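You operate a simulated robot arm through the tools that you are given. There is no shell and no other tool.

You run a simulated two-armed robot. Do the job below in one go: nothing can be reset, and whatever is moved stays where it is left.

JOB
Cover the boxed coil with white tissue and add the thanks card.
Fine: press the tissue flat before the card goes on, then fold in the two short flaps; the long flaps stay up and the other tissue stays as it is.

The check looks at the end state, three seconds after you hand in, the way a careful person would. Anything else that was tipped, shoved, dropped, spilled or broken makes it a failure. A push-on lid holds only when it is set on centred and level and pressed home; a screw cap is set on level and turned clockwise until tight. Flat cloth is picked up by pressing the open fingertips on it (5 to 10 N) and closing them slowly along it; thin cloth reads only 2 to 8 mm in the jaws.

ROBOT AND FRAMES
Two 7-joint arms with two-finger parallel grippers on one trunk that stands fixed in place. Base frame: the origin is at the foot of the trunk, x ahead of it, y to its left, z up. Units: mm, rad, N and s.
The left shoulder is at [50, 161, 1123], the right one opposite. With the tool pointing down near the work surface each hand reaches from about 220 to 680 mm from the base axis, measured 20 degrees to its own side. Payload 3.43 kg a hand.
The tool frame of a hand sits at the grasp point between the pads (the TCP): z along the fingers, y along the line on which they close. The tips reach 30 mm beyond it. Largest opening 94 mm; finger width 28, thickness 10; the body of the gripper, 50 by 96 mm, starts 55 mm behind the TCP.
Orientation is that of the tool frame in the base frame, as [roll, pitch, yaw] about the fixed x, y, z axes, in that order (R = Rz(yaw) Ry(pitch) Rx(roll)). With the fingers straight down and closing along the base's y, the tool's x points along the base's -x, its y along +y and its z along -z.

CONTROLS
- The arms move only by the tool step_arm. It takes "left_commands", "right_commands" or both (then of equal length, played together; a hand with none holds still); each is a list of rows, each an object of numbers (a shift or turn left out is 0, a gripper value left out holds the last): "x", "y", "z": the shift along the base's x, y, z in units of 30 mm (1.0 is 30 mm); "rx", "ry", "rz": the turn, a rotation vector about the base's x, y, z in units of 5 degrees (1.0 is 5 degrees); "claw": the gripper command, from -1 (fully open) to 1 (shut), values between in proportion. In form: [{"x": .., "y": .., "z": .., "rx": .., "ry": .., "rz": .., "claw": ..}, ...]. A call has 1 to 20 rows; each row shifts and turns the commanded pose from where the row before left it. A call with a number of a shift or a turn outside -1 to 1 is refused whole. Rows are played at 5 a second. More than 50 mm and 0.15 rad between two rows, or a gripper value outside its range, and nothing of the call is played. A pose out of reach is approached as far as the arm can. The call stops where the force on the tool passes 90 N (or 10 N more than at its start, if that is more) or the arm is blocked; 0.2 s more then pass. The fingers move at their own pace (about 45 mm/s each) and stop on an object; they squeeze with about 39 N. The grip force told is the motor's: it shows also when the fingers shut on nothing. Time passes only in rows, and 0.2 s behind the last, so rows that do not move let the fingers close. It gives the time, the measured TCP pose, the force on the tool (base axes), the opening and the grip force at its end, in the units of the frame above (readings bear some noise), with the torque about the TCP (base axes, N m) and any sound that the robot's microphone picked up.
- Cameras (640 x 400 px; columns grow to the right, rows downward): "scene" is now at [127.9, 38, 1272.7]; the picture's right is [0.40, -0.92, 0.00], its down [-0.29, -0.13, -0.95] and it looks along [0.87, 0.37, -0.32] (base axes); focal length 214 px, centre (320, 200). "left" rides on the left gripper at [76, -14, -103] in its tool frame; the picture's right is [0.18, 0.98, 0.00], its down [-0.75, 0.14, -0.64] and it looks along [-0.63, 0.12, 0.77] (tool axes); focal length 243 px, centre (320, 200). "right" rides on the right gripper at [76, 14, -102] in its tool frame; the picture's right is [-0.18, 0.98, 0.00], its down [-0.75, -0.14, -0.64] and it looks along [-0.63, -0.12, 0.77] (tool axes); focal length 243 px, centre (320, 200). There is no depth. A picture from a camera that has moved, and an enlarged one, comes with that camera's place and axes in the base frame and with its lens.
- snapshot(camera): a new picture of that camera. No time passes.
- raise_lower(by): slides the trunk up (or, below 0, down) by that many mm; the arms and the scene camera ride with it, the base frame stays. It gives what a move gives, with no picture.
- head_to(pan, tilt): turns the head with the scene camera to pan (to the left, within 1.396 rad either way) and tilt (down, from -0.506 to 1.204), counted from straight ahead of the robot. It gives what a move gives.
- enlarge(camera, box): a new picture of the part [left, top, right, bottom] of that camera's present view, enlarged. No time passes.
- finish_job(): hands the job in; it is judged then, once.

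Nothing tells you positions but the pictures and the camera data. Unless the task says otherwise, let go and move clear before handing in.

The tools are called as a command line: name --argument value ..., lists and objects as JSON in quotes. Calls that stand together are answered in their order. step_arm: Moves the arms, as the interface text tells. Its arguments: {"type":"object","properties":{"left_commands":{"type":"array","items":{"type":"object","properties":{"x":{"type":"number"},"y":{"type":"number"},"z":{"type":"number"},"rx":{"type":"number"},"ry":{"type":"number"},"rz":{"type":"number"},"claw":{"type":"number"}}}},"right_commands":{"type":"array","items":{"type":"object","properties":{"x":{"type":"number"},"y":{"type":"number"},"z":{"type":"number"},"rx":{"type":"number"},"ry":{"type":"number"},"rz":{"type":"number"},"claw":{"type":"number"}}}}},"required":[]} The other tools are called the same way: raise_lower (by) slides the trunk up or down; head_to (pan, tilt) turns the head that bears the scene camera; snapshot (camera) takes a picture; enlarge (camera, box) takes an enlarged picture of a part of a camera's view; finish_job () hands the job in.

At the start:

```text
t: 0.0
left_ee_pos: [219.4, 270.0, 1199.6]
left_ee_rot: [-3.14, 0.002, -3.141]
left_wrist_force: [0.2, -0.2, -0.3]
left_ft_torque: [-0.01, 0.0, 0.03]
left_grip_width: 94.0
left_finger_force: 0.0
right_ee_pos: [346.0, 12.9, 1216.7]
right_ee_rot: [3.139, 0.001, 3.141]
right_wrist_force: [0.5, 0.3, 1.3]
right_ft_torque: [0.0, 0.0, -0.01]
right_grip_width: 94.0
right_finger_force: 0.1
trunk travel left (down, up): [-150.0, 117.0]
head pan, tilt: [0.407, 0.326]
```

scene: 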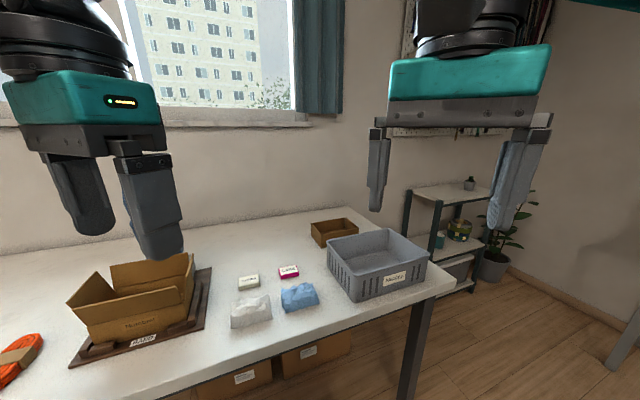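
right: 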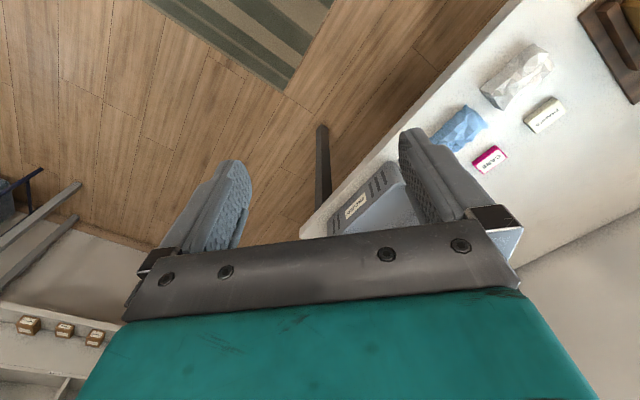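
left: 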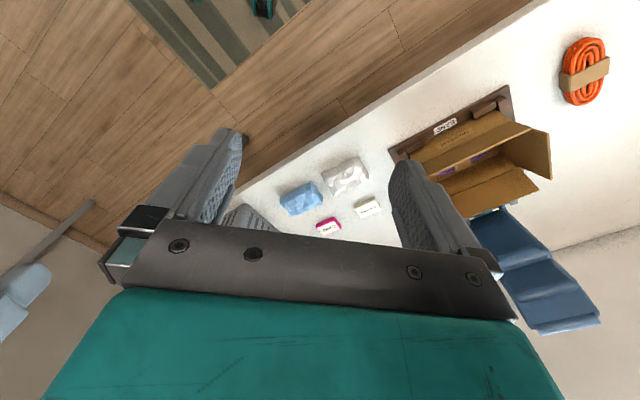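

I see a table with an open carton in a tray on the left, white and blue tissue bundles, two cards ("thanks" and "care") and a grey bin on the right. I'll look closer before moving anything.

enlarge --camera "scene" --box '[200, 240, 340, 340]'

enlarge --camera "scene" --box '[50, 230, 230, 370]'

enlarge --camera "left" --box '[380, 20, 640, 240]'

enlarge --camera "left" --box '[260, 130, 420, 250]'

```text
4.00 times, centred on (270, 290) of scene
camera zoom: at [127.9, 38.0, 1272.7], right [0.4, -0.92, 0.0], down [-0.29, -0.13, -0.95], along [0.87, 0.37, -0.32], focal length 858 px, centre (520, -160)
```

zoom: 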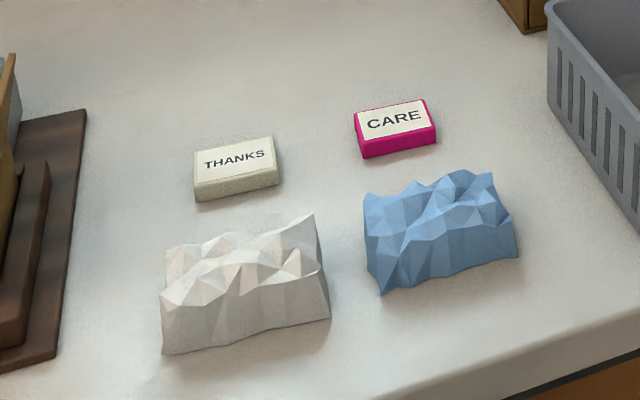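

```text
2.86 times, centred on (140, 300) of scene
camera zoom: at [127.9, 38.0, 1272.7], right [0.4, -0.92, 0.0], down [-0.29, -0.13, -0.95], along [0.87, 0.37, -0.32], focal length 613 px, centre (834, -86)
```

zoom: 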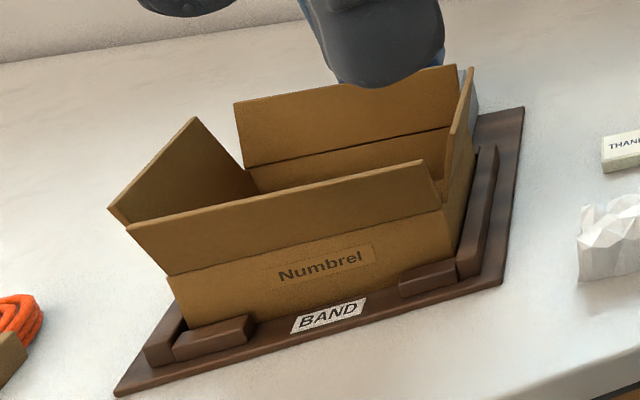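

```text
1.82 times, centred on (510, 130) of left
camera zoom: at [141.7, 255.3, 1301.5], right [-0.19, 0.98, 0.0], down [0.75, 0.14, 0.64], along [0.63, 0.12, -0.77], focal length 441 px, centre (-26, 327)
```

zoom: 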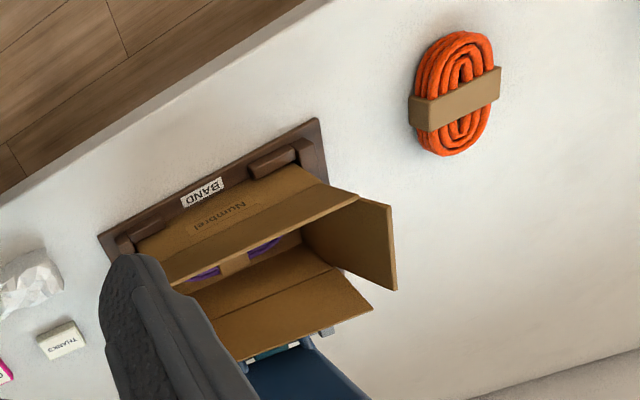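

```text
3.33 times, centred on (340, 190) of left
camera zoom: at [141.7, 255.3, 1301.5], right [-0.19, 0.98, 0.0], down [0.75, 0.14, 0.64], along [0.63, 0.12, -0.77], focal length 809 px, centre (253, 233)
```

zoom: 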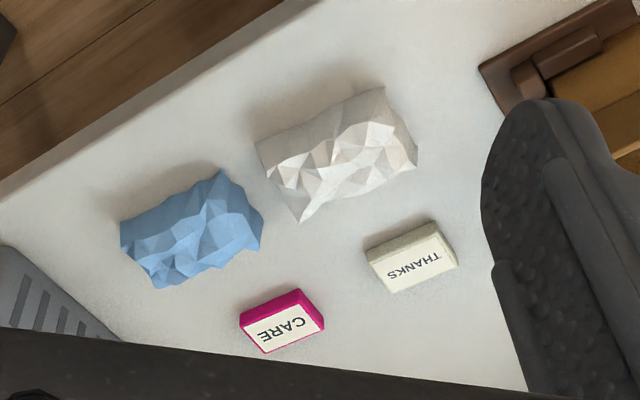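

The boxed coil sits in the tray marked BAND to the left, and the white tissue and THANKS card are to the right of it. The table top looks to be at about z 790. I'll turn the head to see the box better before moving the arms.

head_to --pan 0.95 --tilt 0.65

snapshot --camera "scene"

```text
t: 1.0
left_ee_pos: [218.3, 269.0, 1199.5]
left_ee_rot: [-3.141, 0.0, -3.141]
left_wrist_force: [-0.7, 0.3, -0.2]
left_ft_torque: [0.0, -0.01, -0.02]
left_grip_width: 94.2
left_finger_force: 0.0
right_ee_pos: [346.9, 14.6, 1216.9]
right_ee_rot: [3.139, 0.0, 3.14]
right_wrist_force: [-0.4, -0.9, 0.2]
right_ft_torque: [0.01, 0.02, 0.01]
right_grip_width: 94.1
right_finger_force: 0.1
trunk travel left (down, up): [-150.0, 117.0]
head pan, tilt: [0.949, 0.649]
```

```text
taken
camera scene: at [92.8, 71.7, 1243.5], right [0.81, -0.58, 0.0], down [-0.35, -0.49, -0.8], along [0.46, 0.65, -0.6], focal length 214 px, centre (320, 200)
```

scene: 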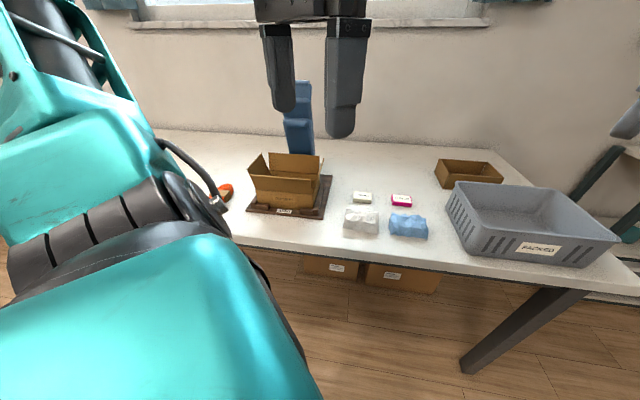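

The box, tissues and cards are all in view. I'll enlarge each area to take measurements.

enlarge --camera "scene" --box '[235, 140, 345, 225]'

enlarge --camera "scene" --box '[330, 175, 450, 250]'

enlarge --camera "scene" --box '[430, 150, 640, 280]'

```text
4.71 times, centred on (290, 182) of scene
camera zoom: at [92.8, 71.7, 1243.5], right [0.81, -0.58, 0.0], down [-0.35, -0.49, -0.8], along [0.46, 0.65, -0.6], focal length 1009 px, centre (461, 282)
```

zoom: 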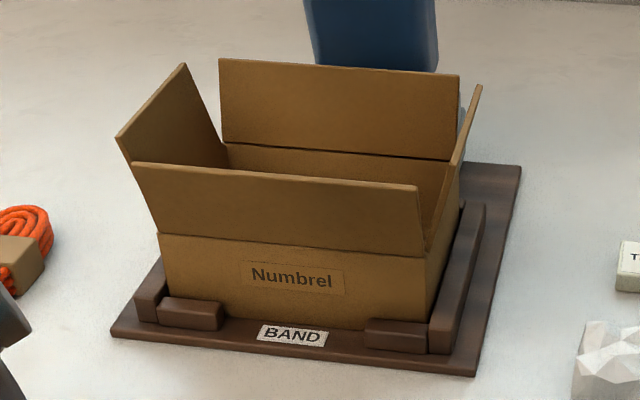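

```text
5.33 times, centred on (390, 212) of scene
camera zoom: at [92.8, 71.7, 1243.5], right [0.81, -0.58, 0.0], down [-0.35, -0.49, -0.8], along [0.46, 0.65, -0.6], focal length 1144 px, centre (-53, 133)
```

zoom: 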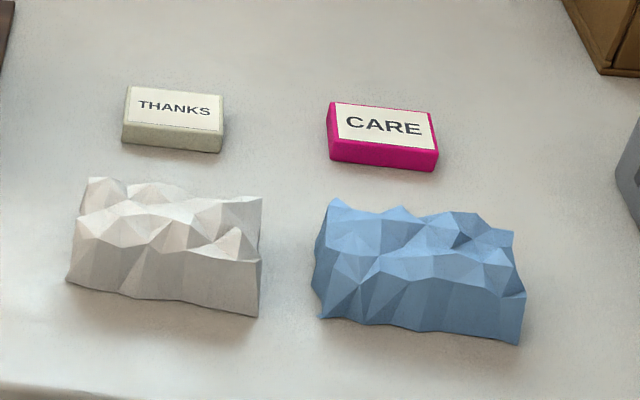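

```text
3.05 times, centred on (535, 215) of scene
camera zoom: at [92.8, 71.7, 1243.5], right [0.81, -0.58, 0.0], down [-0.35, -0.49, -0.8], along [0.46, 0.65, -0.6], focal length 654 px, centre (-335, 154)
```

zoom: 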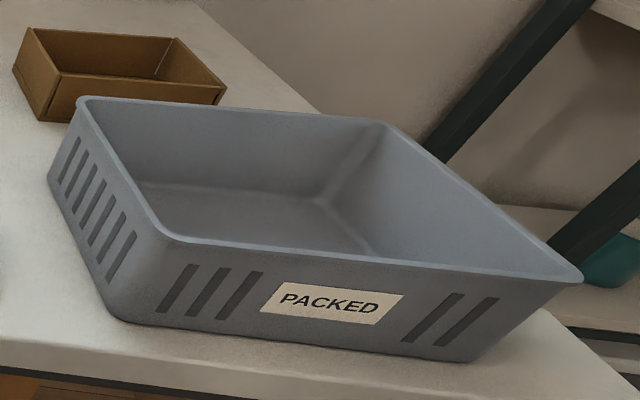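

The box is about 190 × 125 × 60 mm with its centre near (360, 630). The white tissue is near (460, 375) and the THANKS card near (550, 465). I'll bring the left hand, high up, to a survey pose turned in line with the box.

step_arm --left_commands '[{"x": 0.27, "y": 0.83, "z": -0.5, "rz": -0.92}, {"x": 0.27, "y": 0.83, "z": -0.5, "rz": -0.92}, {"x": 0.27, "y": 0.83, "z": -0.5, "rz": -0.92}, {"x": 0.27, "y": 0.83, "z": -0.5, "rz": -0.92}, {"x": 0.27, "y": 0.83, "z": -0.5, "rz": -0.92}, {"x": 0.27, "y": 0.83, "z": -0.5, "rz": -0.92}, {"x": 0.27, "y": 0.83, "z": -0.5, "rz": -0.92}, {"x": 0.27, "y": 0.83, "z": -0.5, "rz": -0.92}, {"x": 0.27, "y": 0.83, "z": -0.5, "rz": -0.92}, {"x": 0.27, "y": 0.83, "z": -0.5, "rz": -0.92}, {}, {}]'

snapshot --camera "left"

snapshot --camera "scene"

```text
t: 3.6
left_ee_pos: [281.3, 315.4, 1059.4]
left_ee_rot: [3.137, 0.001, 2.348]
left_wrist_force: [-1.0, -0.3, 0.0]
left_ft_torque: [0.03, -0.02, -0.03]
left_grip_width: 94.0
left_finger_force: 0.0
left hand out of reach, approached as far as the arm can: row 6, 7, 8, 9, 10
right_ee_pos: [347.0, 14.6, 1216.3]
right_ee_rot: [3.14, 0.001, 3.139]
right_wrist_force: [-0.5, -1.0, 0.2]
right_ft_torque: [0.02, -0.01, 0.04]
right_grip_width: 93.9
right_finger_force: 0.0
trunk travel left (down, up): [-150.0, 117.0]
head pan, tilt: [0.949, 0.649]
```

```text
taken
camera left: at [216.9, 359.3, 1162.1], right [0.57, 0.82, 0.0], down [0.63, -0.44, 0.64], along [0.53, -0.37, -0.77], focal length 243 px, centre (320, 200)
```

left: 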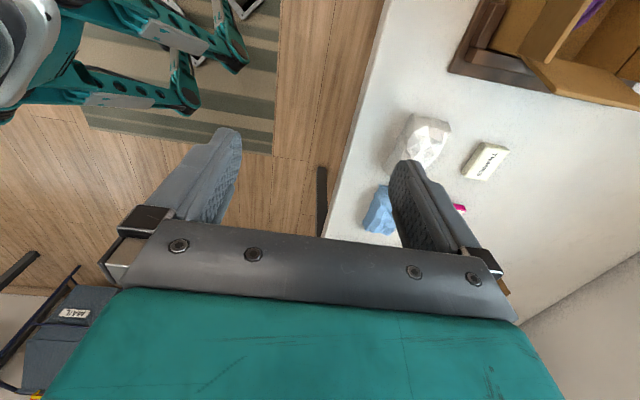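

```text
taken
camera scene: at [91.8, 71.4, 1243.6], right [0.81, -0.58, 0.0], down [-0.35, -0.49, -0.8], along [0.46, 0.65, -0.6], focal length 214 px, centre (320, 200)
```

scene: 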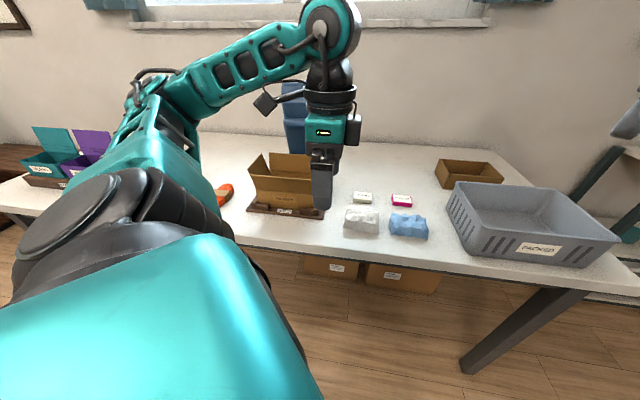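

The arm ran out of reach at that pose; it stopped near (281, 315). There are also more items at the far left of the table, which I'll look at before testing the reach.

enlarge --camera "scene" --box '[0, 110, 130, 220]'

step_arm --left_commands '[{"y": 0.5}, {"y": 0.5}, {}]'

```text
3.64 times, centred on (65, 165) of scene
camera zoom: at [91.8, 71.4, 1243.6], right [0.81, -0.58, 0.0], down [-0.35, -0.49, -0.8], along [0.46, 0.65, -0.6], focal length 780 px, centre (1247, 327)
```

zoom: 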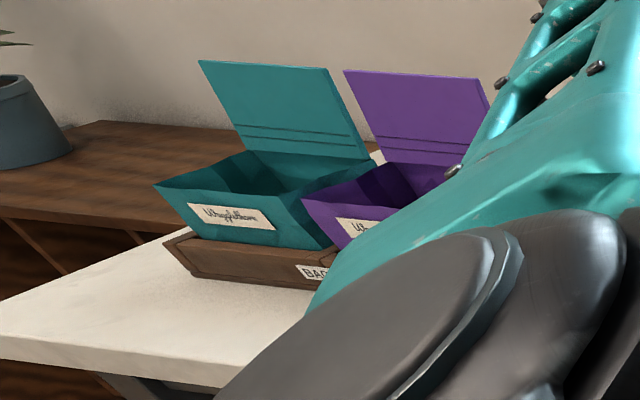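

```text
t: 4.4
left_ee_pos: [273.7, 317.2, 1064.1]
left_ee_rot: [-3.14, 0.0, 2.342]
left_wrist_force: [-0.2, -0.1, 0.0]
left_ft_torque: [0.0, -0.01, 0.0]
left_grip_width: 94.1
left_finger_force: 0.1
left hand out of reach, approached as far as the arm can: row 1, 2
right_ee_pos: [345.9, 13.8, 1218.1]
right_ee_rot: [3.139, 0.0, 3.14]
right_wrist_force: [0.5, 0.9, 0.2]
right_ft_torque: [-0.02, 0.01, 0.0]
right_grip_width: 93.9
right_finger_force: 0.0
trunk travel left (down, up): [-150.0, 117.0]
head pan, tilt: [0.949, 0.649]
```

The far-left boxes are other stock and not part of the job. The limit looks to come from the wrist yaw, so I'll turn the hand back and test reach toward the box with the original yaw.

step_arm --left_commands '[{"rz": 1}, {"rz": 1}, {"rz": 1}, {"rz": 1}, {"rz": 1}, {"rz": 1}, {"rz": 1}, {"rz": 1}, {"rz": 1}, {}]'

step_arm --left_commands '[{"y": 1}, {"y": 1}, {"y": 1}, {"y": 1}, {"y": 1}, {"y": 1}, {}]'

```text
t: 6.6
left_ee_pos: [273.3, 316.9, 1064.5]
left_ee_rot: [-3.14, 0.001, 3.129]
left_wrist_force: [0.8, -0.7, 0.9]
left_ft_torque: [0.0, -0.01, -0.03]
left_grip_width: 94.1
left_finger_force: 0.0
right_ee_pos: [347.1, 14.6, 1217.8]
right_ee_rot: [3.139, 0.001, 3.141]
right_wrist_force: [0.5, -0.9, 0.2]
right_ft_torque: [0.0, -0.02, 0.0]
right_grip_width: 94.2
right_finger_force: 0.1
trunk travel left (down, up): [-150.0, 117.0]
head pan, tilt: [0.949, 0.649]
```

```text
t: 8.2
left_ee_pos: [275.0, 401.2, 1061.3]
left_ee_rot: [-3.14, 0.002, 3.126]
left_wrist_force: [0.8, -0.3, 0.1]
left_ft_torque: [0.02, -0.01, -0.04]
left_grip_width: 94.1
left_finger_force: 0.1
left hand out of reach, approached as far as the arm can: row 2, 4, 5, 6
right_ee_pos: [346.1, 14.5, 1216.8]
right_ee_rot: [3.14, 0.0, 3.139]
right_wrist_force: [-0.5, 1.0, -0.4]
right_ft_torque: [0.02, 0.02, -0.02]
right_grip_width: 94.2
right_finger_force: 0.1
trunk travel left (down, up): [-150.0, 117.0]
head pan, tilt: [0.949, 0.649]
```

Reach improved as the yaw turned back, so a wrist joint limit follows the yaw. I'll keep turning the other way while moving toward the box.

step_arm --left_commands '[{"rz": 1}, {"rz": 1}, {"rz": 1}, {"rz": 1}, {"rz": 1}, {"rz": 1}, {"rz": 1}, {"rz": 1}, {"rz": 1}, {}]'

step_arm --left_commands '[{"y": 1}, {"y": 1}, {"y": 1}, {"y": 1}, {}]'

snapshot --camera "scene"

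snapshot --camera "left"

```text
t: 10.4
left_ee_pos: [274.4, 401.2, 1062.4]
left_ee_rot: [-3.139, 0.002, -2.37]
left_wrist_force: [0.4, -0.4, 0.6]
left_ft_torque: [-0.01, -0.01, -0.02]
left_grip_width: 94.1
left_finger_force: 0.1
right_ee_pos: [347.4, 14.9, 1217.9]
right_ee_rot: [3.14, -0.001, 3.141]
right_wrist_force: [-0.4, 0.4, -0.4]
right_ft_torque: [0.02, -0.04, -0.01]
right_grip_width: 94.2
right_finger_force: 0.0
trunk travel left (down, up): [-150.0, 117.0]
head pan, tilt: [0.949, 0.649]
```

```text
t: 11.6
left_ee_pos: [273.3, 401.2, 1064.0]
left_ee_rot: [-3.138, 0.003, -2.371]
left_wrist_force: [-0.1, 0.4, -0.5]
left_ft_torque: [0.0, -0.01, 0.01]
left_grip_width: 93.6
left_finger_force: 0.0
left hand out of reach, approached as far as the arm can: row 1, 2, 3, 4
right_ee_pos: [346.4, 14.0, 1216.9]
right_ee_rot: [3.14, 0.0, 3.138]
right_wrist_force: [0.7, -0.2, -0.7]
right_ft_torque: [0.02, -0.02, -0.06]
right_grip_width: 94.0
right_finger_force: 0.1
trunk travel left (down, up): [-150.0, 117.0]
head pan, tilt: [0.949, 0.649]
```

```text
taken
camera scene: at [92.7, 71.8, 1243.4], right [0.81, -0.58, 0.0], down [-0.35, -0.49, -0.8], along [0.46, 0.65, -0.6], focal length 214 px, centre (320, 200)
```

scene: 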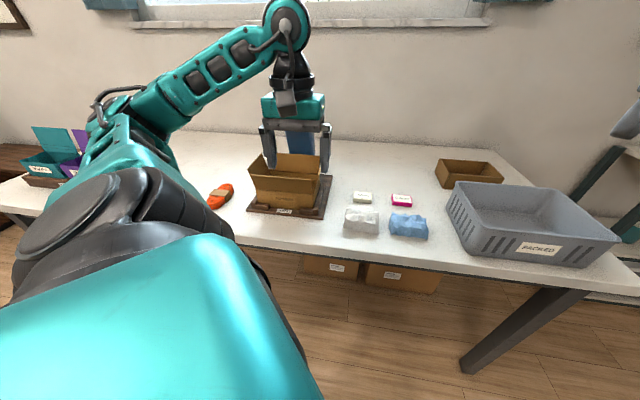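

```text
taken
camera left: at [229.1, 337.0, 1166.0], right [-0.82, 0.58, 0.0], down [0.44, 0.63, 0.64], along [0.37, 0.52, -0.77], focal length 243 px, centre (320, 200)
```

left: 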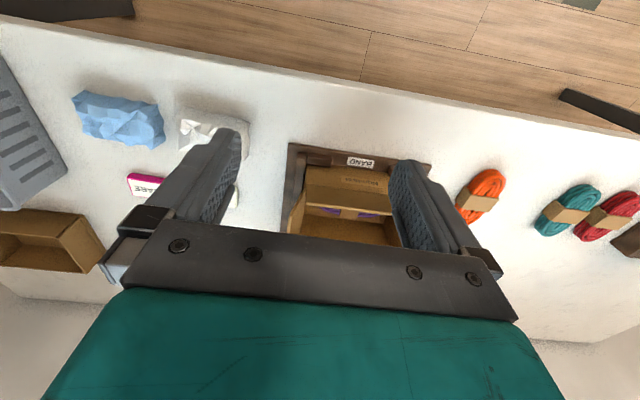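

The wrist sits well above the shoulder at this height, which likely limits the reach. I'll lower the hand in the free space in front of the table and try again.

step_arm --left_commands '[{"z": -1}, {"z": -1}, {"z": -1}, {}]'

step_arm --left_commands '[{"y": 1}, {"y": 1}, {}]'

```text
t: 12.6
left_ee_pos: [273.8, 399.3, 973.2]
left_ee_rot: [-3.14, 0.004, -2.373]
left_wrist_force: [-0.2, 0.5, 0.3]
left_ft_torque: [0.0, 0.0, -0.01]
left_grip_width: 94.0
left_finger_force: 0.0
right_ee_pos: [346.1, 12.4, 1217.2]
right_ee_rot: [3.139, 0.0, 3.141]
right_wrist_force: [0.2, -0.1, -0.3]
right_ft_torque: [-0.03, 0.0, 0.02]
right_grip_width: 93.9
right_finger_force: 0.0
trunk travel left (down, up): [-150.0, 117.0]
head pan, tilt: [0.949, 0.649]
```

```text
t: 13.4
left_ee_pos: [273.9, 461.6, 974.3]
left_ee_rot: [-3.141, 0.001, -2.372]
left_wrist_force: [0.6, 0.1, -0.2]
left_ft_torque: [-0.01, -0.02, -0.01]
left_grip_width: 94.1
left_finger_force: 0.0
right_ee_pos: [346.5, 13.9, 1216.9]
right_ee_rot: [3.14, 0.0, 3.139]
right_wrist_force: [0.0, 0.3, 1.0]
right_ft_torque: [-0.01, -0.04, 0.03]
right_grip_width: 94.1
right_finger_force: 0.0
trunk travel left (down, up): [-150.0, 117.0]
head pan, tilt: [0.949, 0.649]
```

Reach improves at lower relative height, so raising the trunk will help when working above the box. I'll raise it fully, then look.

raise_lower --by 117

step_arm --left_commands '[{"z": -1}, {"z": -1}, {}]'

snapshot --camera "left"

snapshot --camera "scene"

```text
t: 14.8
left_ee_pos: [274.5, 461.2, 1091.0]
left_ee_rot: [3.141, 0.002, -2.371]
left_wrist_force: [-0.1, 0.2, 0.4]
left_ft_torque: [0.01, -0.02, 0.01]
left_grip_width: 94.1
left_finger_force: 0.0
right_ee_pos: [346.6, 13.9, 1334.2]
right_ee_rot: [3.14, 0.0, 3.139]
right_wrist_force: [0.2, -1.1, -0.7]
right_ft_torque: [0.02, -0.01, -0.02]
right_grip_width: 93.9
right_finger_force: 0.0
trunk travel left (down, up): [-267.0, 0.0]
head pan, tilt: [0.949, 0.649]
```

```text
t: 15.6
left_ee_pos: [274.3, 461.2, 1031.5]
left_ee_rot: [-3.138, 0.001, -2.371]
left_wrist_force: [-0.1, 0.3, 0.1]
left_ft_torque: [0.03, -0.03, 0.0]
left_grip_width: 94.1
left_finger_force: 0.1
right_ee_pos: [347.5, 13.4, 1334.3]
right_ee_rot: [3.138, 0.001, 3.139]
right_wrist_force: [0.6, -0.9, -0.1]
right_ft_torque: [-0.01, -0.03, 0.03]
right_grip_width: 94.0
right_finger_force: 0.0
trunk travel left (down, up): [-267.0, 0.0]
head pan, tilt: [0.949, 0.649]
```

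```text
taken
camera left: at [228.8, 396.9, 1133.5], right [-0.82, 0.58, 0.0], down [0.44, 0.63, 0.64], along [0.37, 0.52, -0.77], focal length 243 px, centre (320, 200)
```

left: 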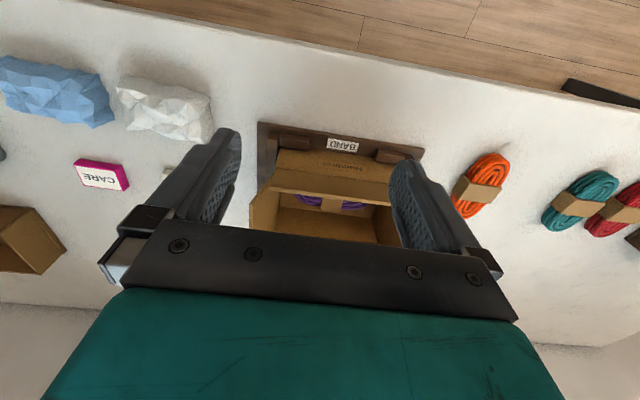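

```text
taken
camera scene: at [92.7, 71.7, 1360.1], right [0.81, -0.58, 0.0], down [-0.35, -0.49, -0.8], along [0.46, 0.65, -0.6], focal length 214 px, centre (320, 200)
```

scene: 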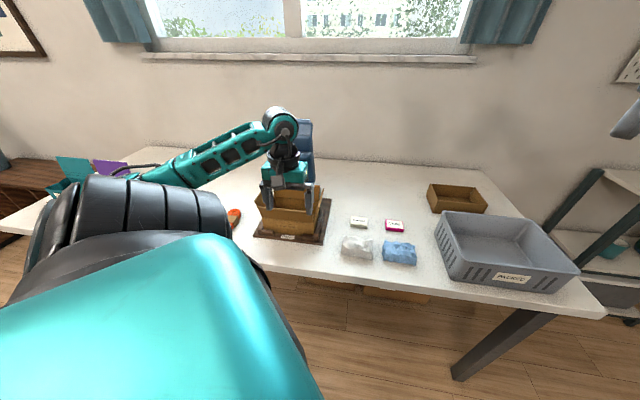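

I now have a second scene camera height, which lets me triangulate. I'll enlarge the same features again.

enlarge --camera "scene" --box '[320, 205, 430, 275]'

enlarge --camera "scene" --box '[235, 170, 345, 250]'

enlarge --camera "left" --box '[230, 100, 430, 250]'

enlarge --camera "left" --box '[60, 50, 240, 200]'

```text
5.71 times, centred on (375, 240) of scene
camera zoom: at [92.7, 71.7, 1360.1], right [0.81, -0.58, 0.0], down [-0.35, -0.49, -0.8], along [0.46, 0.65, -0.6], focal length 1226 px, centre (6, -29)
```

zoom: 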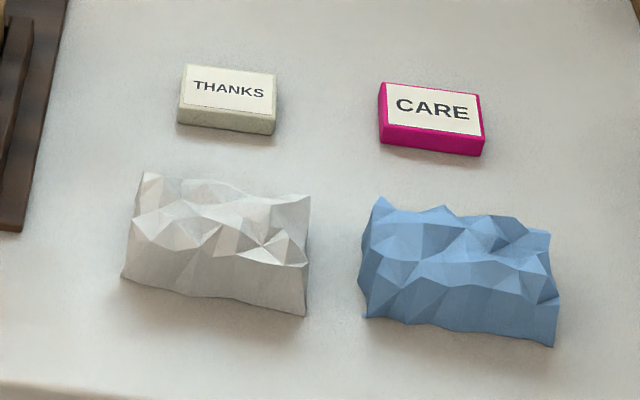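

```text
5.00 times, centred on (290, 210) of scene
camera zoom: at [92.7, 71.7, 1360.1], right [0.81, -0.58, 0.0], down [-0.35, -0.49, -0.8], along [0.46, 0.65, -0.6], focal length 1072 px, centre (470, 150)
```

zoom: 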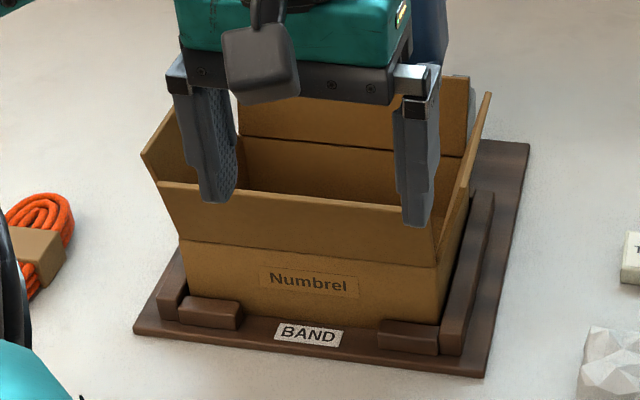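

```text
2.67 times, centred on (330, 175) of left
camera zoom: at [228.8, 396.9, 1133.5], right [-0.82, 0.58, 0.0], down [0.44, 0.63, 0.64], along [0.37, 0.52, -0.77], focal length 647 px, centre (293, 267)
```

zoom: 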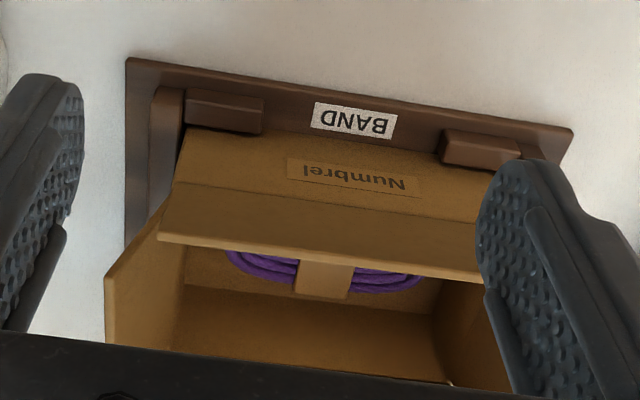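

```text
2.67 times, centred on (150, 125) of left
camera zoom: at [228.8, 396.9, 1133.5], right [-0.82, 0.58, 0.0], down [0.44, 0.63, 0.64], along [0.37, 0.52, -0.77], focal length 647 px, centre (773, 400)
```

zoom: 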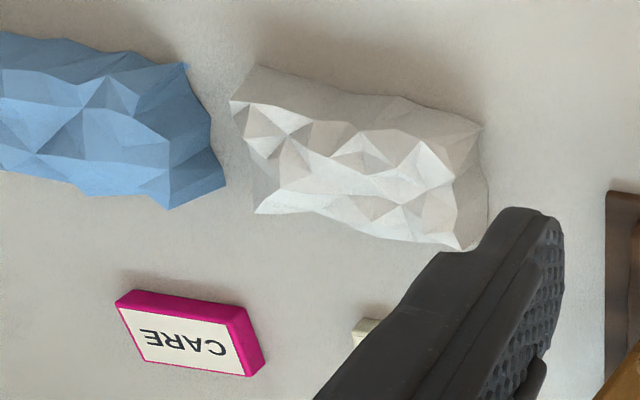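

Triangulating gives these positions:
- **Table:** z about 800.
- **Box rim:** z about 870, centre about (355, 611).
- **White tissue:** centre about (460, 376), roughly 103 × 55 × 35 mm.
- **THANKS card:** top centre about (551, 463, 820).

I'll test whether the hand can turn to close across the short axis here.

step_arm --left_commands '[{"rz": -1}, {"rz": -1}, {"rz": -1}, {"rz": -1}, {"rz": -1}, {"rz": -1}, {"rz": -1}, {"rz": -1}, {"rz": -1}, {"rz": -1}, {"rz": -1}, {"rz": -1}, {"rz": -1}, {"rz": -1}, {"rz": -1}, {"rz": -1}, {"rz": -1}, {"rz": -1}, {}, {}]'

```text
t: 19.8
left_ee_pos: [273.9, 460.4, 1030.2]
left_ee_rot: [-3.141, 0.002, 3.039]
left_wrist_force: [0.0, 0.1, -0.4]
left_ft_torque: [-0.01, 0.02, 0.02]
left_grip_width: 94.1
left_finger_force: 0.0
left hand out of reach, approached as far as the arm can: row 11, 12, 13, 14, 15, 16, 17, 18
right_ee_pos: [345.9, 13.9, 1333.9]
right_ee_rot: [3.139, 0.0, 3.14]
right_wrist_force: [0.9, 0.6, 0.4]
right_ft_torque: [-0.01, 0.0, 0.02]
right_grip_width: 93.9
right_finger_force: 0.0
trunk travel left (down, up): [-267.0, 0.0]
head pan, tilt: [0.949, 0.649]
```

The yaw stops at about -6° from the start orientation here, so closing across the short axis needs the opposite turn (+135°). I'll test turning that way.

step_arm --left_commands '[{"rz": 1}, {"rz": 1}, {"rz": 1}, {"rz": 1}, {"rz": 1}, {"rz": 1}, {"rz": 1}, {"rz": 1}, {"rz": 1}, {"rz": 1}, {"rz": 1}, {"rz": 1}, {"rz": 1}, {"rz": 1}, {"rz": 1}, {"rz": 1}, {"rz": 1}, {"rz": 1}, {"rz": 1}, {"rz": 1}]'

step_arm --left_commands '[{"rz": 1}, {"rz": 1}, {"rz": 1}, {"rz": 1}, {"rz": 1}, {"rz": 1}, {"rz": 1}, {"rz": 1}, {}, {}]'

```text
t: 24.0
left_ee_pos: [273.3, 459.7, 1031.5]
left_ee_rot: [3.141, 0.001, -1.495]
left_wrist_force: [-0.8, 0.1, -0.3]
left_ft_torque: [-0.02, 0.02, 0.01]
left_grip_width: 93.9
left_finger_force: 0.1
right_ee_pos: [346.5, 13.5, 1334.5]
right_ee_rot: [3.14, 0.0, 3.141]
right_wrist_force: [-0.5, -0.1, -0.4]
right_ft_torque: [0.02, 0.0, -0.01]
right_grip_width: 93.9
right_finger_force: 0.0
trunk travel left (down, up): [-267.0, 0.0]
head pan, tilt: [0.949, 0.649]
```

```text
t: 26.2
left_ee_pos: [272.5, 460.5, 1030.2]
left_ee_rot: [-3.14, 0.002, -0.799]
left_wrist_force: [-0.8, 1.4, -0.5]
left_ft_torque: [0.02, 0.04, 0.01]
left_grip_width: 94.0
left_finger_force: 0.0
right_ee_pos: [345.9, 14.7, 1332.5]
right_ee_rot: [3.138, -0.001, 3.141]
right_wrist_force: [0.1, 0.5, -0.3]
right_ft_torque: [0.02, 0.0, 0.0]
right_grip_width: 93.9
right_finger_force: 0.0
trunk travel left (down, up): [-267.0, 0.0]
head pan, tilt: [0.949, 0.649]
```

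The +134° turn works here. Now I'll move above the white tissue at a safe height and look straight at it with the hand camera.

step_arm --left_commands '[{"x": 0.9, "y": -0.4, "z": -0.3, "rz": -0.1}, {"x": 0.9, "y": -0.4, "z": -0.3, "rz": -0.1}, {"x": 0.9, "y": -0.4, "z": -0.3, "rz": -0.1}, {"x": 0.9, "y": -0.4, "z": -0.3, "rz": -0.1}, {"x": 0.9, "y": -0.4, "z": -0.3, "rz": -0.1}, {"x": 0.9, "y": -0.4, "z": -0.3, "rz": -0.1}, {"x": 0.85, "y": -0.4, "z": -0.3, "rz": -0.1}, {}]'

snapshot --camera "left"

snapshot --camera "scene"

```text
t: 28.0
left_ee_pos: [460.8, 376.5, 967.6]
left_ee_rot: [-3.14, 0.001, -0.862]
left_wrist_force: [0.3, -0.2, -0.1]
left_ft_torque: [-0.01, -0.01, 0.0]
left_grip_width: 94.0
left_finger_force: 0.1
right_ee_pos: [347.2, 14.7, 1333.4]
right_ee_rot: [3.14, 0.001, 3.14]
right_wrist_force: [-0.1, 0.5, -0.7]
right_ft_torque: [0.01, 0.03, 0.02]
right_grip_width: 93.9
right_finger_force: 0.0
trunk travel left (down, up): [-267.0, 0.0]
head pan, tilt: [0.949, 0.649]
```

```text
taken
camera left: at [521.7, 327.4, 1069.8], right [-0.63, -0.78, 0.0], down [-0.6, 0.48, 0.64], along [-0.5, 0.4, -0.77], focal length 243 px, centre (320, 200)
```

left: 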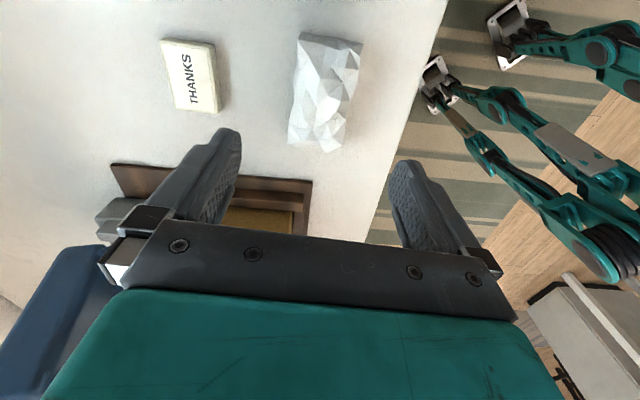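

```text
taken
camera scene: at [92.6, 71.8, 1360.2], right [0.81, -0.58, 0.0], down [-0.35, -0.49, -0.8], along [0.46, 0.65, -0.6], focal length 214 px, centre (320, 200)
```

scene: 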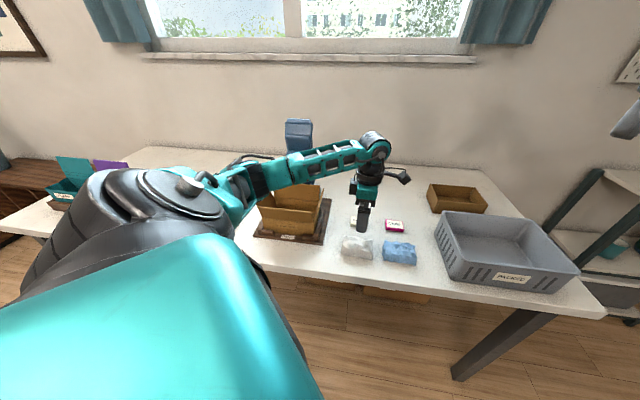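

The hand is over the white tissue. I'll enlarge the hand view to refine the tissue and card positions.

enlarge --camera "left" --box '[270, 10, 400, 170]'

enlarge --camera "left" --box '[140, 20, 260, 130]'

```text
2.50 times, centred on (335, 90) of left
camera zoom: at [521.7, 327.4, 1069.8], right [-0.63, -0.78, 0.0], down [-0.6, 0.48, 0.64], along [-0.5, 0.4, -0.77], focal length 606 px, centre (282, 475)
```

zoom: 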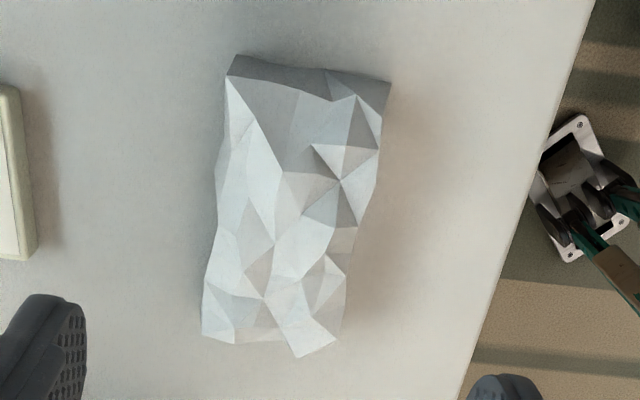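

```text
3.64 times, centred on (200, 75) of left
camera zoom: at [521.7, 327.4, 1069.8], right [-0.63, -0.78, 0.0], down [-0.6, 0.48, 0.64], along [-0.5, 0.4, -0.77], focal length 882 px, centre (756, 654)
```

zoom: 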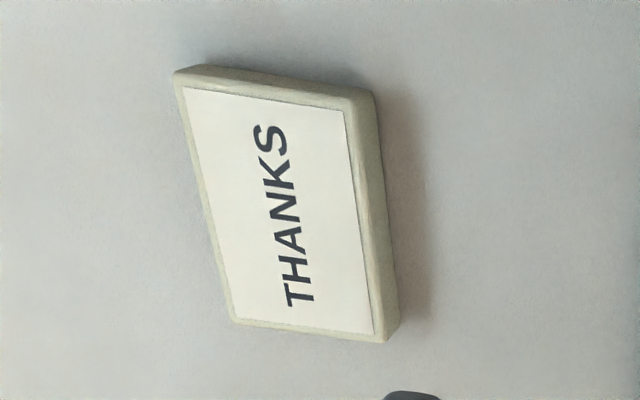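

The tissue centre comes out at (459.5, 376), so the hand is well lined up. I'll go down with the fingers open on both sides of it, stop above the table and check.

step_arm --left_commands '[{"z": -0.8, "rz": -0.1}, {"z": -0.8, "rz": -0.1}, {"z": -0.8}, {"z": -0.8}, {"z": -0.6}, {}]'

snapshot --camera "left"

enlarge --camera "scene" --box '[310, 180, 430, 280]'

```text
t: 29.4
left_ee_pos: [461.8, 376.8, 854.3]
left_ee_rot: [-3.139, 0.001, -0.88]
left_wrist_force: [-0.6, -0.1, 0.1]
left_ft_torque: [0.0, 0.03, -0.01]
left_grip_width: 94.1
left_finger_force: 0.0
right_ee_pos: [345.4, 14.0, 1333.8]
right_ee_rot: [3.141, 0.0, 3.14]
right_wrist_force: [-0.2, -0.6, 1.2]
right_ft_torque: [0.02, 0.04, 0.01]
right_grip_width: 94.0
right_finger_force: 0.1
trunk travel left (down, up): [-267.0, 0.0]
head pan, tilt: [0.949, 0.649]
```

```text
taken
camera left: at [520.9, 326.6, 956.5], right [-0.64, -0.77, 0.0], down [-0.59, 0.49, 0.64], along [-0.49, 0.41, -0.77], focal length 243 px, centre (320, 200)
```

left: 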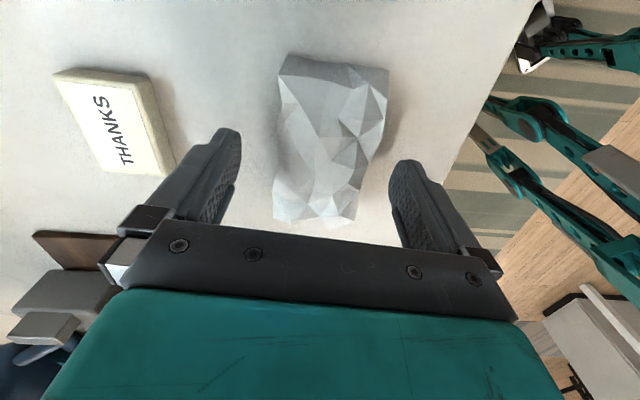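

```text
4.00 times, centred on (370, 230) of scene
camera zoom: at [92.7, 71.7, 1360.1], right [0.81, -0.58, 0.0], down [-0.35, -0.49, -0.8], along [0.46, 0.65, -0.6], focal length 858 px, centre (120, 80)
```

zoom: 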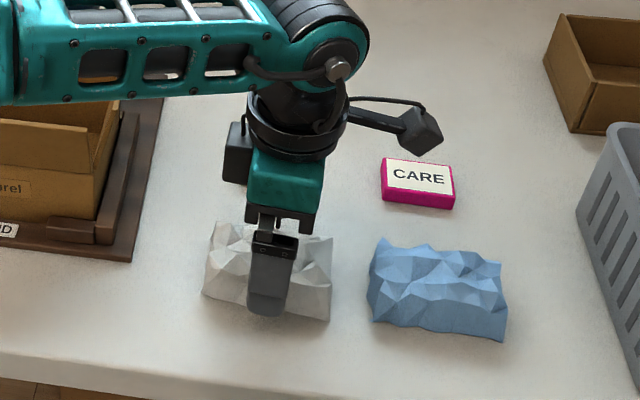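

The fingers straddle the tissue with clear space on both sides. I'll shift a few mm toward the robot, lower the tips to about 8 mm above the table, then close in stages.

step_arm --left_commands '[{"x": -0.1, "y": -0.08, "z": -0.25}, {"z": -0.28}, {}, {"claw": -0.2}, {}, {}, {}]'

snapshot --camera "left"

```text
t: 31.0
left_ee_pos: [458.3, 374.2, 837.0]
left_ee_rot: [-3.138, 0.0, -0.879]
left_wrist_force: [0.1, 0.6, -0.1]
left_ft_torque: [-0.02, 0.0, 0.01]
left_grip_width: 60.4
left_finger_force: 39.4
right_ee_pos: [346.9, 13.2, 1333.5]
right_ee_rot: [3.139, -0.001, 3.14]
right_wrist_force: [-0.1, -0.2, 0.1]
right_ft_torque: [-0.02, -0.02, 0.0]
right_grip_width: 94.0
right_finger_force: 0.0
trunk travel left (down, up): [-267.0, 0.0]
head pan, tilt: [0.949, 0.649]
```

```text
taken
camera left: at [518.1, 323.8, 941.0], right [-0.64, -0.77, 0.0], down [-0.59, 0.49, 0.64], along [-0.49, 0.41, -0.77], focal length 243 px, centre (320, 200)
```

left: 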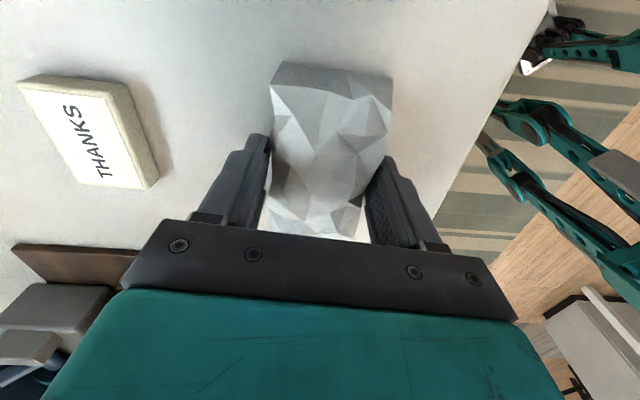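

The jaws hold the tissue at 60 mm with full grip force. I'll lift it straight up.

step_arm --left_commands '[{"z": 0.5}, {"z": 0.8}, {"z": 0.8}, {"z": 0.8}, {"z": 0.8}, {"z": 0.8}, {"z": 0.9}, {}]'

snapshot --camera "left"

snapshot --camera "scene"

```text
t: 32.8
left_ee_pos: [458.1, 373.8, 999.0]
left_ee_rot: [-3.141, 0.001, -0.877]
left_wrist_force: [-0.7, -0.2, 0.2]
left_ft_torque: [0.02, 0.04, 0.04]
left_grip_width: 60.3
left_finger_force: 39.2
right_ee_pos: [345.9, 13.8, 1333.0]
right_ee_rot: [3.14, 0.001, 3.139]
right_wrist_force: [-0.3, 0.2, 0.0]
right_ft_torque: [0.0, -0.01, 0.02]
right_grip_width: 94.0
right_finger_force: 0.0
trunk travel left (down, up): [-267.0, 0.0]
head pan, tilt: [0.949, 0.649]
```

```text
taken
camera left: at [518.0, 324.4, 1102.2], right [-0.64, -0.77, 0.0], down [-0.59, 0.49, 0.64], along [-0.49, 0.41, -0.77], focal length 243 px, centre (320, 200)
```

left: 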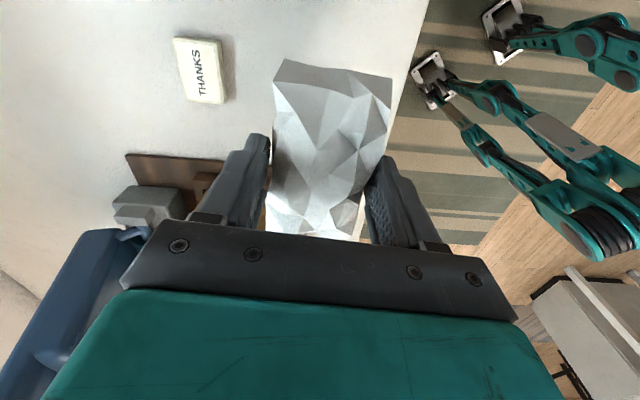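

```text
taken
camera scene: at [92.8, 71.9, 1360.1], right [0.81, -0.58, 0.0], down [-0.35, -0.49, -0.8], along [0.46, 0.65, -0.6], focal length 214 px, centre (320, 200)
```

scene: 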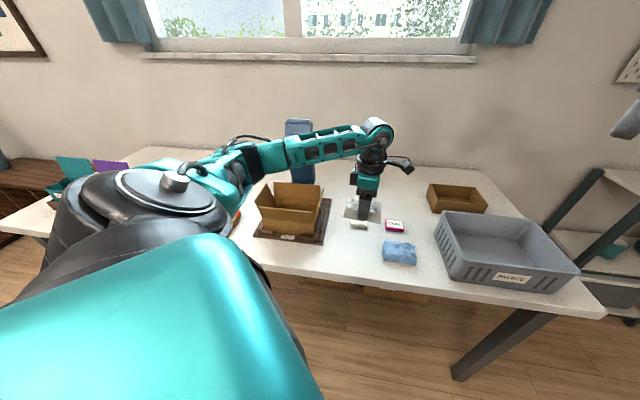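

The tissue is lifted and held well, with nothing else disturbed. I'll carry it at this height over the box centre (355, 611), turning to match the box axis.

step_arm --left_commands '[{"x": -0.343, "y": 0.79, "rz": 0.12}, {"x": -0.343, "y": 0.79, "rz": 0.12}, {"x": -0.343, "y": 0.79, "rz": 0.12}, {"x": -0.343, "y": 0.79, "rz": 0.12}, {"x": -0.343, "y": 0.79, "rz": 0.12}, {"x": -0.343, "y": 0.79, "rz": 0.12}, {"x": -0.343, "y": 0.79, "rz": 0.12}, {"x": -0.343, "y": 0.79, "rz": 0.12}, {"x": -0.343, "y": 0.79, "rz": 0.12}, {"x": -0.343, "y": 0.79, "rz": 0.12}, {}, {}]'

snapshot --camera "left"

enlarge --camera "scene" --box '[225, 110, 385, 250]'

```text
t: 35.4
left_ee_pos: [354.6, 612.4, 999.2]
left_ee_rot: [-3.139, 0.001, -0.773]
left_wrist_force: [-0.3, 0.2, -0.2]
left_ft_torque: [-0.04, 0.01, 0.01]
left_grip_width: 60.7
left_finger_force: 39.2
right_ee_pos: [345.5, 14.2, 1334.0]
right_ee_rot: [3.141, 0.0, 3.14]
right_wrist_force: [0.2, -0.2, -0.2]
right_ft_torque: [-0.04, -0.02, 0.01]
right_grip_width: 94.2
right_finger_force: 0.0
trunk travel left (down, up): [-267.0, 0.0]
head pan, tilt: [0.949, 0.649]
```

```text
taken
camera left: at [419.6, 568.0, 1102.2], right [-0.56, -0.83, 0.0], down [-0.64, 0.42, 0.64], along [-0.53, 0.36, -0.77], focal length 243 px, centre (320, 200)
```

left: 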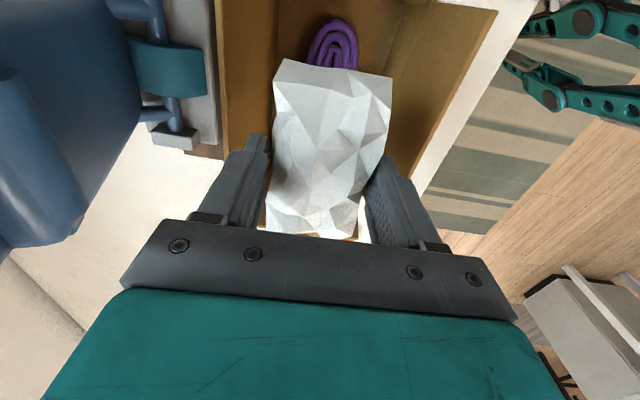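

```text
2.86 times, centred on (305, 180) of scene
camera zoom: at [92.7, 71.9, 1360.1], right [0.81, -0.58, 0.0], down [-0.35, -0.49, -0.8], along [0.46, 0.65, -0.6], focal length 613 px, centre (363, 257)
```

zoom: 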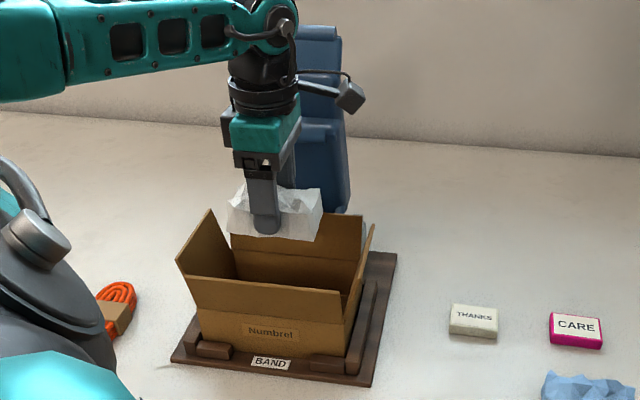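

The tissue is over the box and in reach. Before lowering it I'll enlarge the hand view to check the clearances to the flaps.

enlarge --camera "left" --box '[190, 0, 530, 240]'

enlarge --camera "scene" --box '[255, 140, 335, 210]'

```text
1.67 times, centred on (360, 120) of left
camera zoom: at [419.6, 568.0, 1102.2], right [-0.56, -0.83, 0.0], down [-0.64, 0.42, 0.64], along [-0.53, 0.36, -0.77], focal length 404 px, centre (253, 333)
```

zoom: 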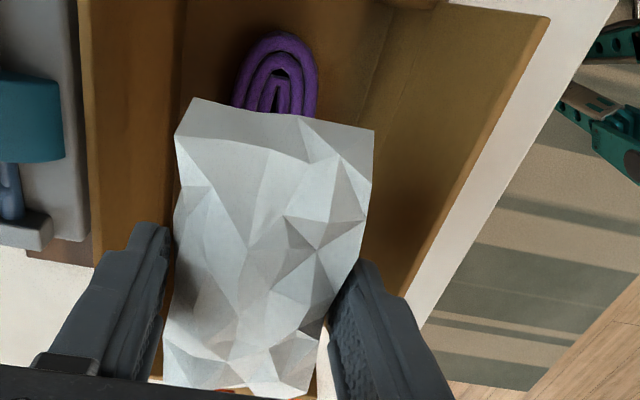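

```text
5.71 times, centred on (295, 175) of scene
camera zoom: at [92.7, 71.9, 1360.1], right [0.81, -0.58, 0.0], down [-0.35, -0.49, -0.8], along [0.46, 0.65, -0.6], focal length 1226 px, centre (463, 343)
```

zoom: 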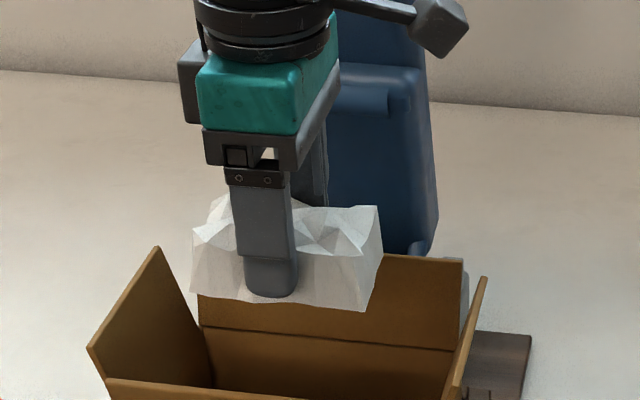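

Clearances are good: the fingers reach ±40 mm from the box axis and the rim is at ±61 mm. I'll lower the tissue into the box, stopping before I expect it to touch the coil.

step_arm --left_commands '[{"z": -0.7}, {"z": -0.7}, {"z": -0.7}, {"z": -0.7}, {"z": -0.5}, {}]'

step_arm --left_commands '[{"z": -0.1}, {"z": -0.1}, {"z": -0.1}, {}]'

enlarge --camera "scene" --box '[235, 140, 355, 250]'

```text
t: 36.8
left_ee_pos: [355.7, 611.3, 900.5]
left_ee_rot: [-3.14, 0.002, -0.774]
left_wrist_force: [0.5, -0.1, -1.3]
left_ft_torque: [0.0, 0.01, -0.01]
left_grip_width: 60.7
left_finger_force: 39.4
right_ee_pos: [346.7, 14.3, 1335.0]
right_ee_rot: [3.139, -0.002, 3.14]
right_wrist_force: [0.1, 0.9, -0.5]
right_ft_torque: [-0.04, -0.02, -0.02]
right_grip_width: 93.9
right_finger_force: 0.0
trunk travel left (down, up): [-267.0, 0.0]
head pan, tilt: [0.949, 0.649]
```

```text
t: 37.8
left_ee_pos: [353.6, 610.6, 891.5]
left_ee_rot: [-3.14, 0.001, -0.774]
left_wrist_force: [0.3, 0.7, 0.1]
left_ft_torque: [0.02, -0.01, -0.01]
left_grip_width: 60.5
left_finger_force: 38.8
right_ee_pos: [345.9, 14.3, 1333.2]
right_ee_rot: [3.14, 0.0, 3.141]
right_wrist_force: [-0.2, 0.0, 0.0]
right_ft_torque: [-0.02, 0.03, 0.0]
right_grip_width: 94.1
right_finger_force: 0.1
trunk travel left (down, up): [-267.0, 0.0]
head pan, tilt: [0.949, 0.649]
```

```text
3.64 times, centred on (295, 195) of scene
camera zoom: at [92.7, 71.8, 1360.1], right [0.81, -0.58, 0.0], down [-0.35, -0.49, -0.8], along [0.46, 0.65, -0.6], focal length 780 px, centre (411, 218)
```

zoom: 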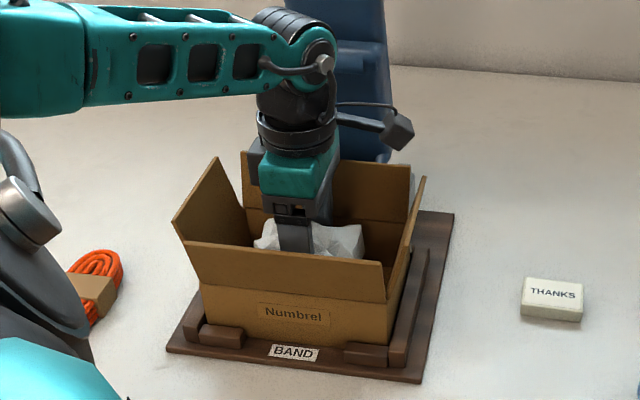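

Nothing has touched yet at TCP z 891. I'll keep lowering in small steps and watch the force.

step_arm --left_commands '[{"z": -0.1}, {"z": -0.1}, {"z": -0.1}, {}]'

step_arm --left_commands '[{"z": -0.1}, {"z": -0.1}, {}]'

```text
t: 38.8
left_ee_pos: [354.7, 610.3, 882.1]
left_ee_rot: [-3.139, 0.004, -0.776]
left_wrist_force: [0.7, 1.2, -0.4]
left_ft_torque: [0.0, -0.01, 0.01]
left_grip_width: 60.3
left_finger_force: 39.0
right_ee_pos: [346.7, 13.7, 1334.2]
right_ee_rot: [3.14, 0.0, 3.14]
right_wrist_force: [0.3, 0.6, 0.8]
right_ft_torque: [-0.02, -0.03, -0.01]
right_grip_width: 93.9
right_finger_force: 0.1
trunk travel left (down, up): [-267.0, 0.0]
head pan, tilt: [0.949, 0.649]
```

```text
t: 39.6
left_ee_pos: [355.0, 611.5, 882.0]
left_ee_rot: [-3.13, 0.002, -0.775]
left_wrist_force: [1.1, 1.6, 26.0]
left_ft_torque: [-0.04, 0.17, -0.04]
left_grip_width: 60.5
left_finger_force: 38.0
right_ee_pos: [345.2, 11.2, 1334.7]
right_ee_rot: [3.136, 0.001, 3.141]
right_wrist_force: [-0.2, -0.3, 0.9]
right_ft_torque: [0.01, -0.03, 0.0]
right_grip_width: 93.9
right_finger_force: 0.1
trunk travel left (down, up): [-267.0, 0.0]
head pan, tilt: [0.949, 0.649]
```

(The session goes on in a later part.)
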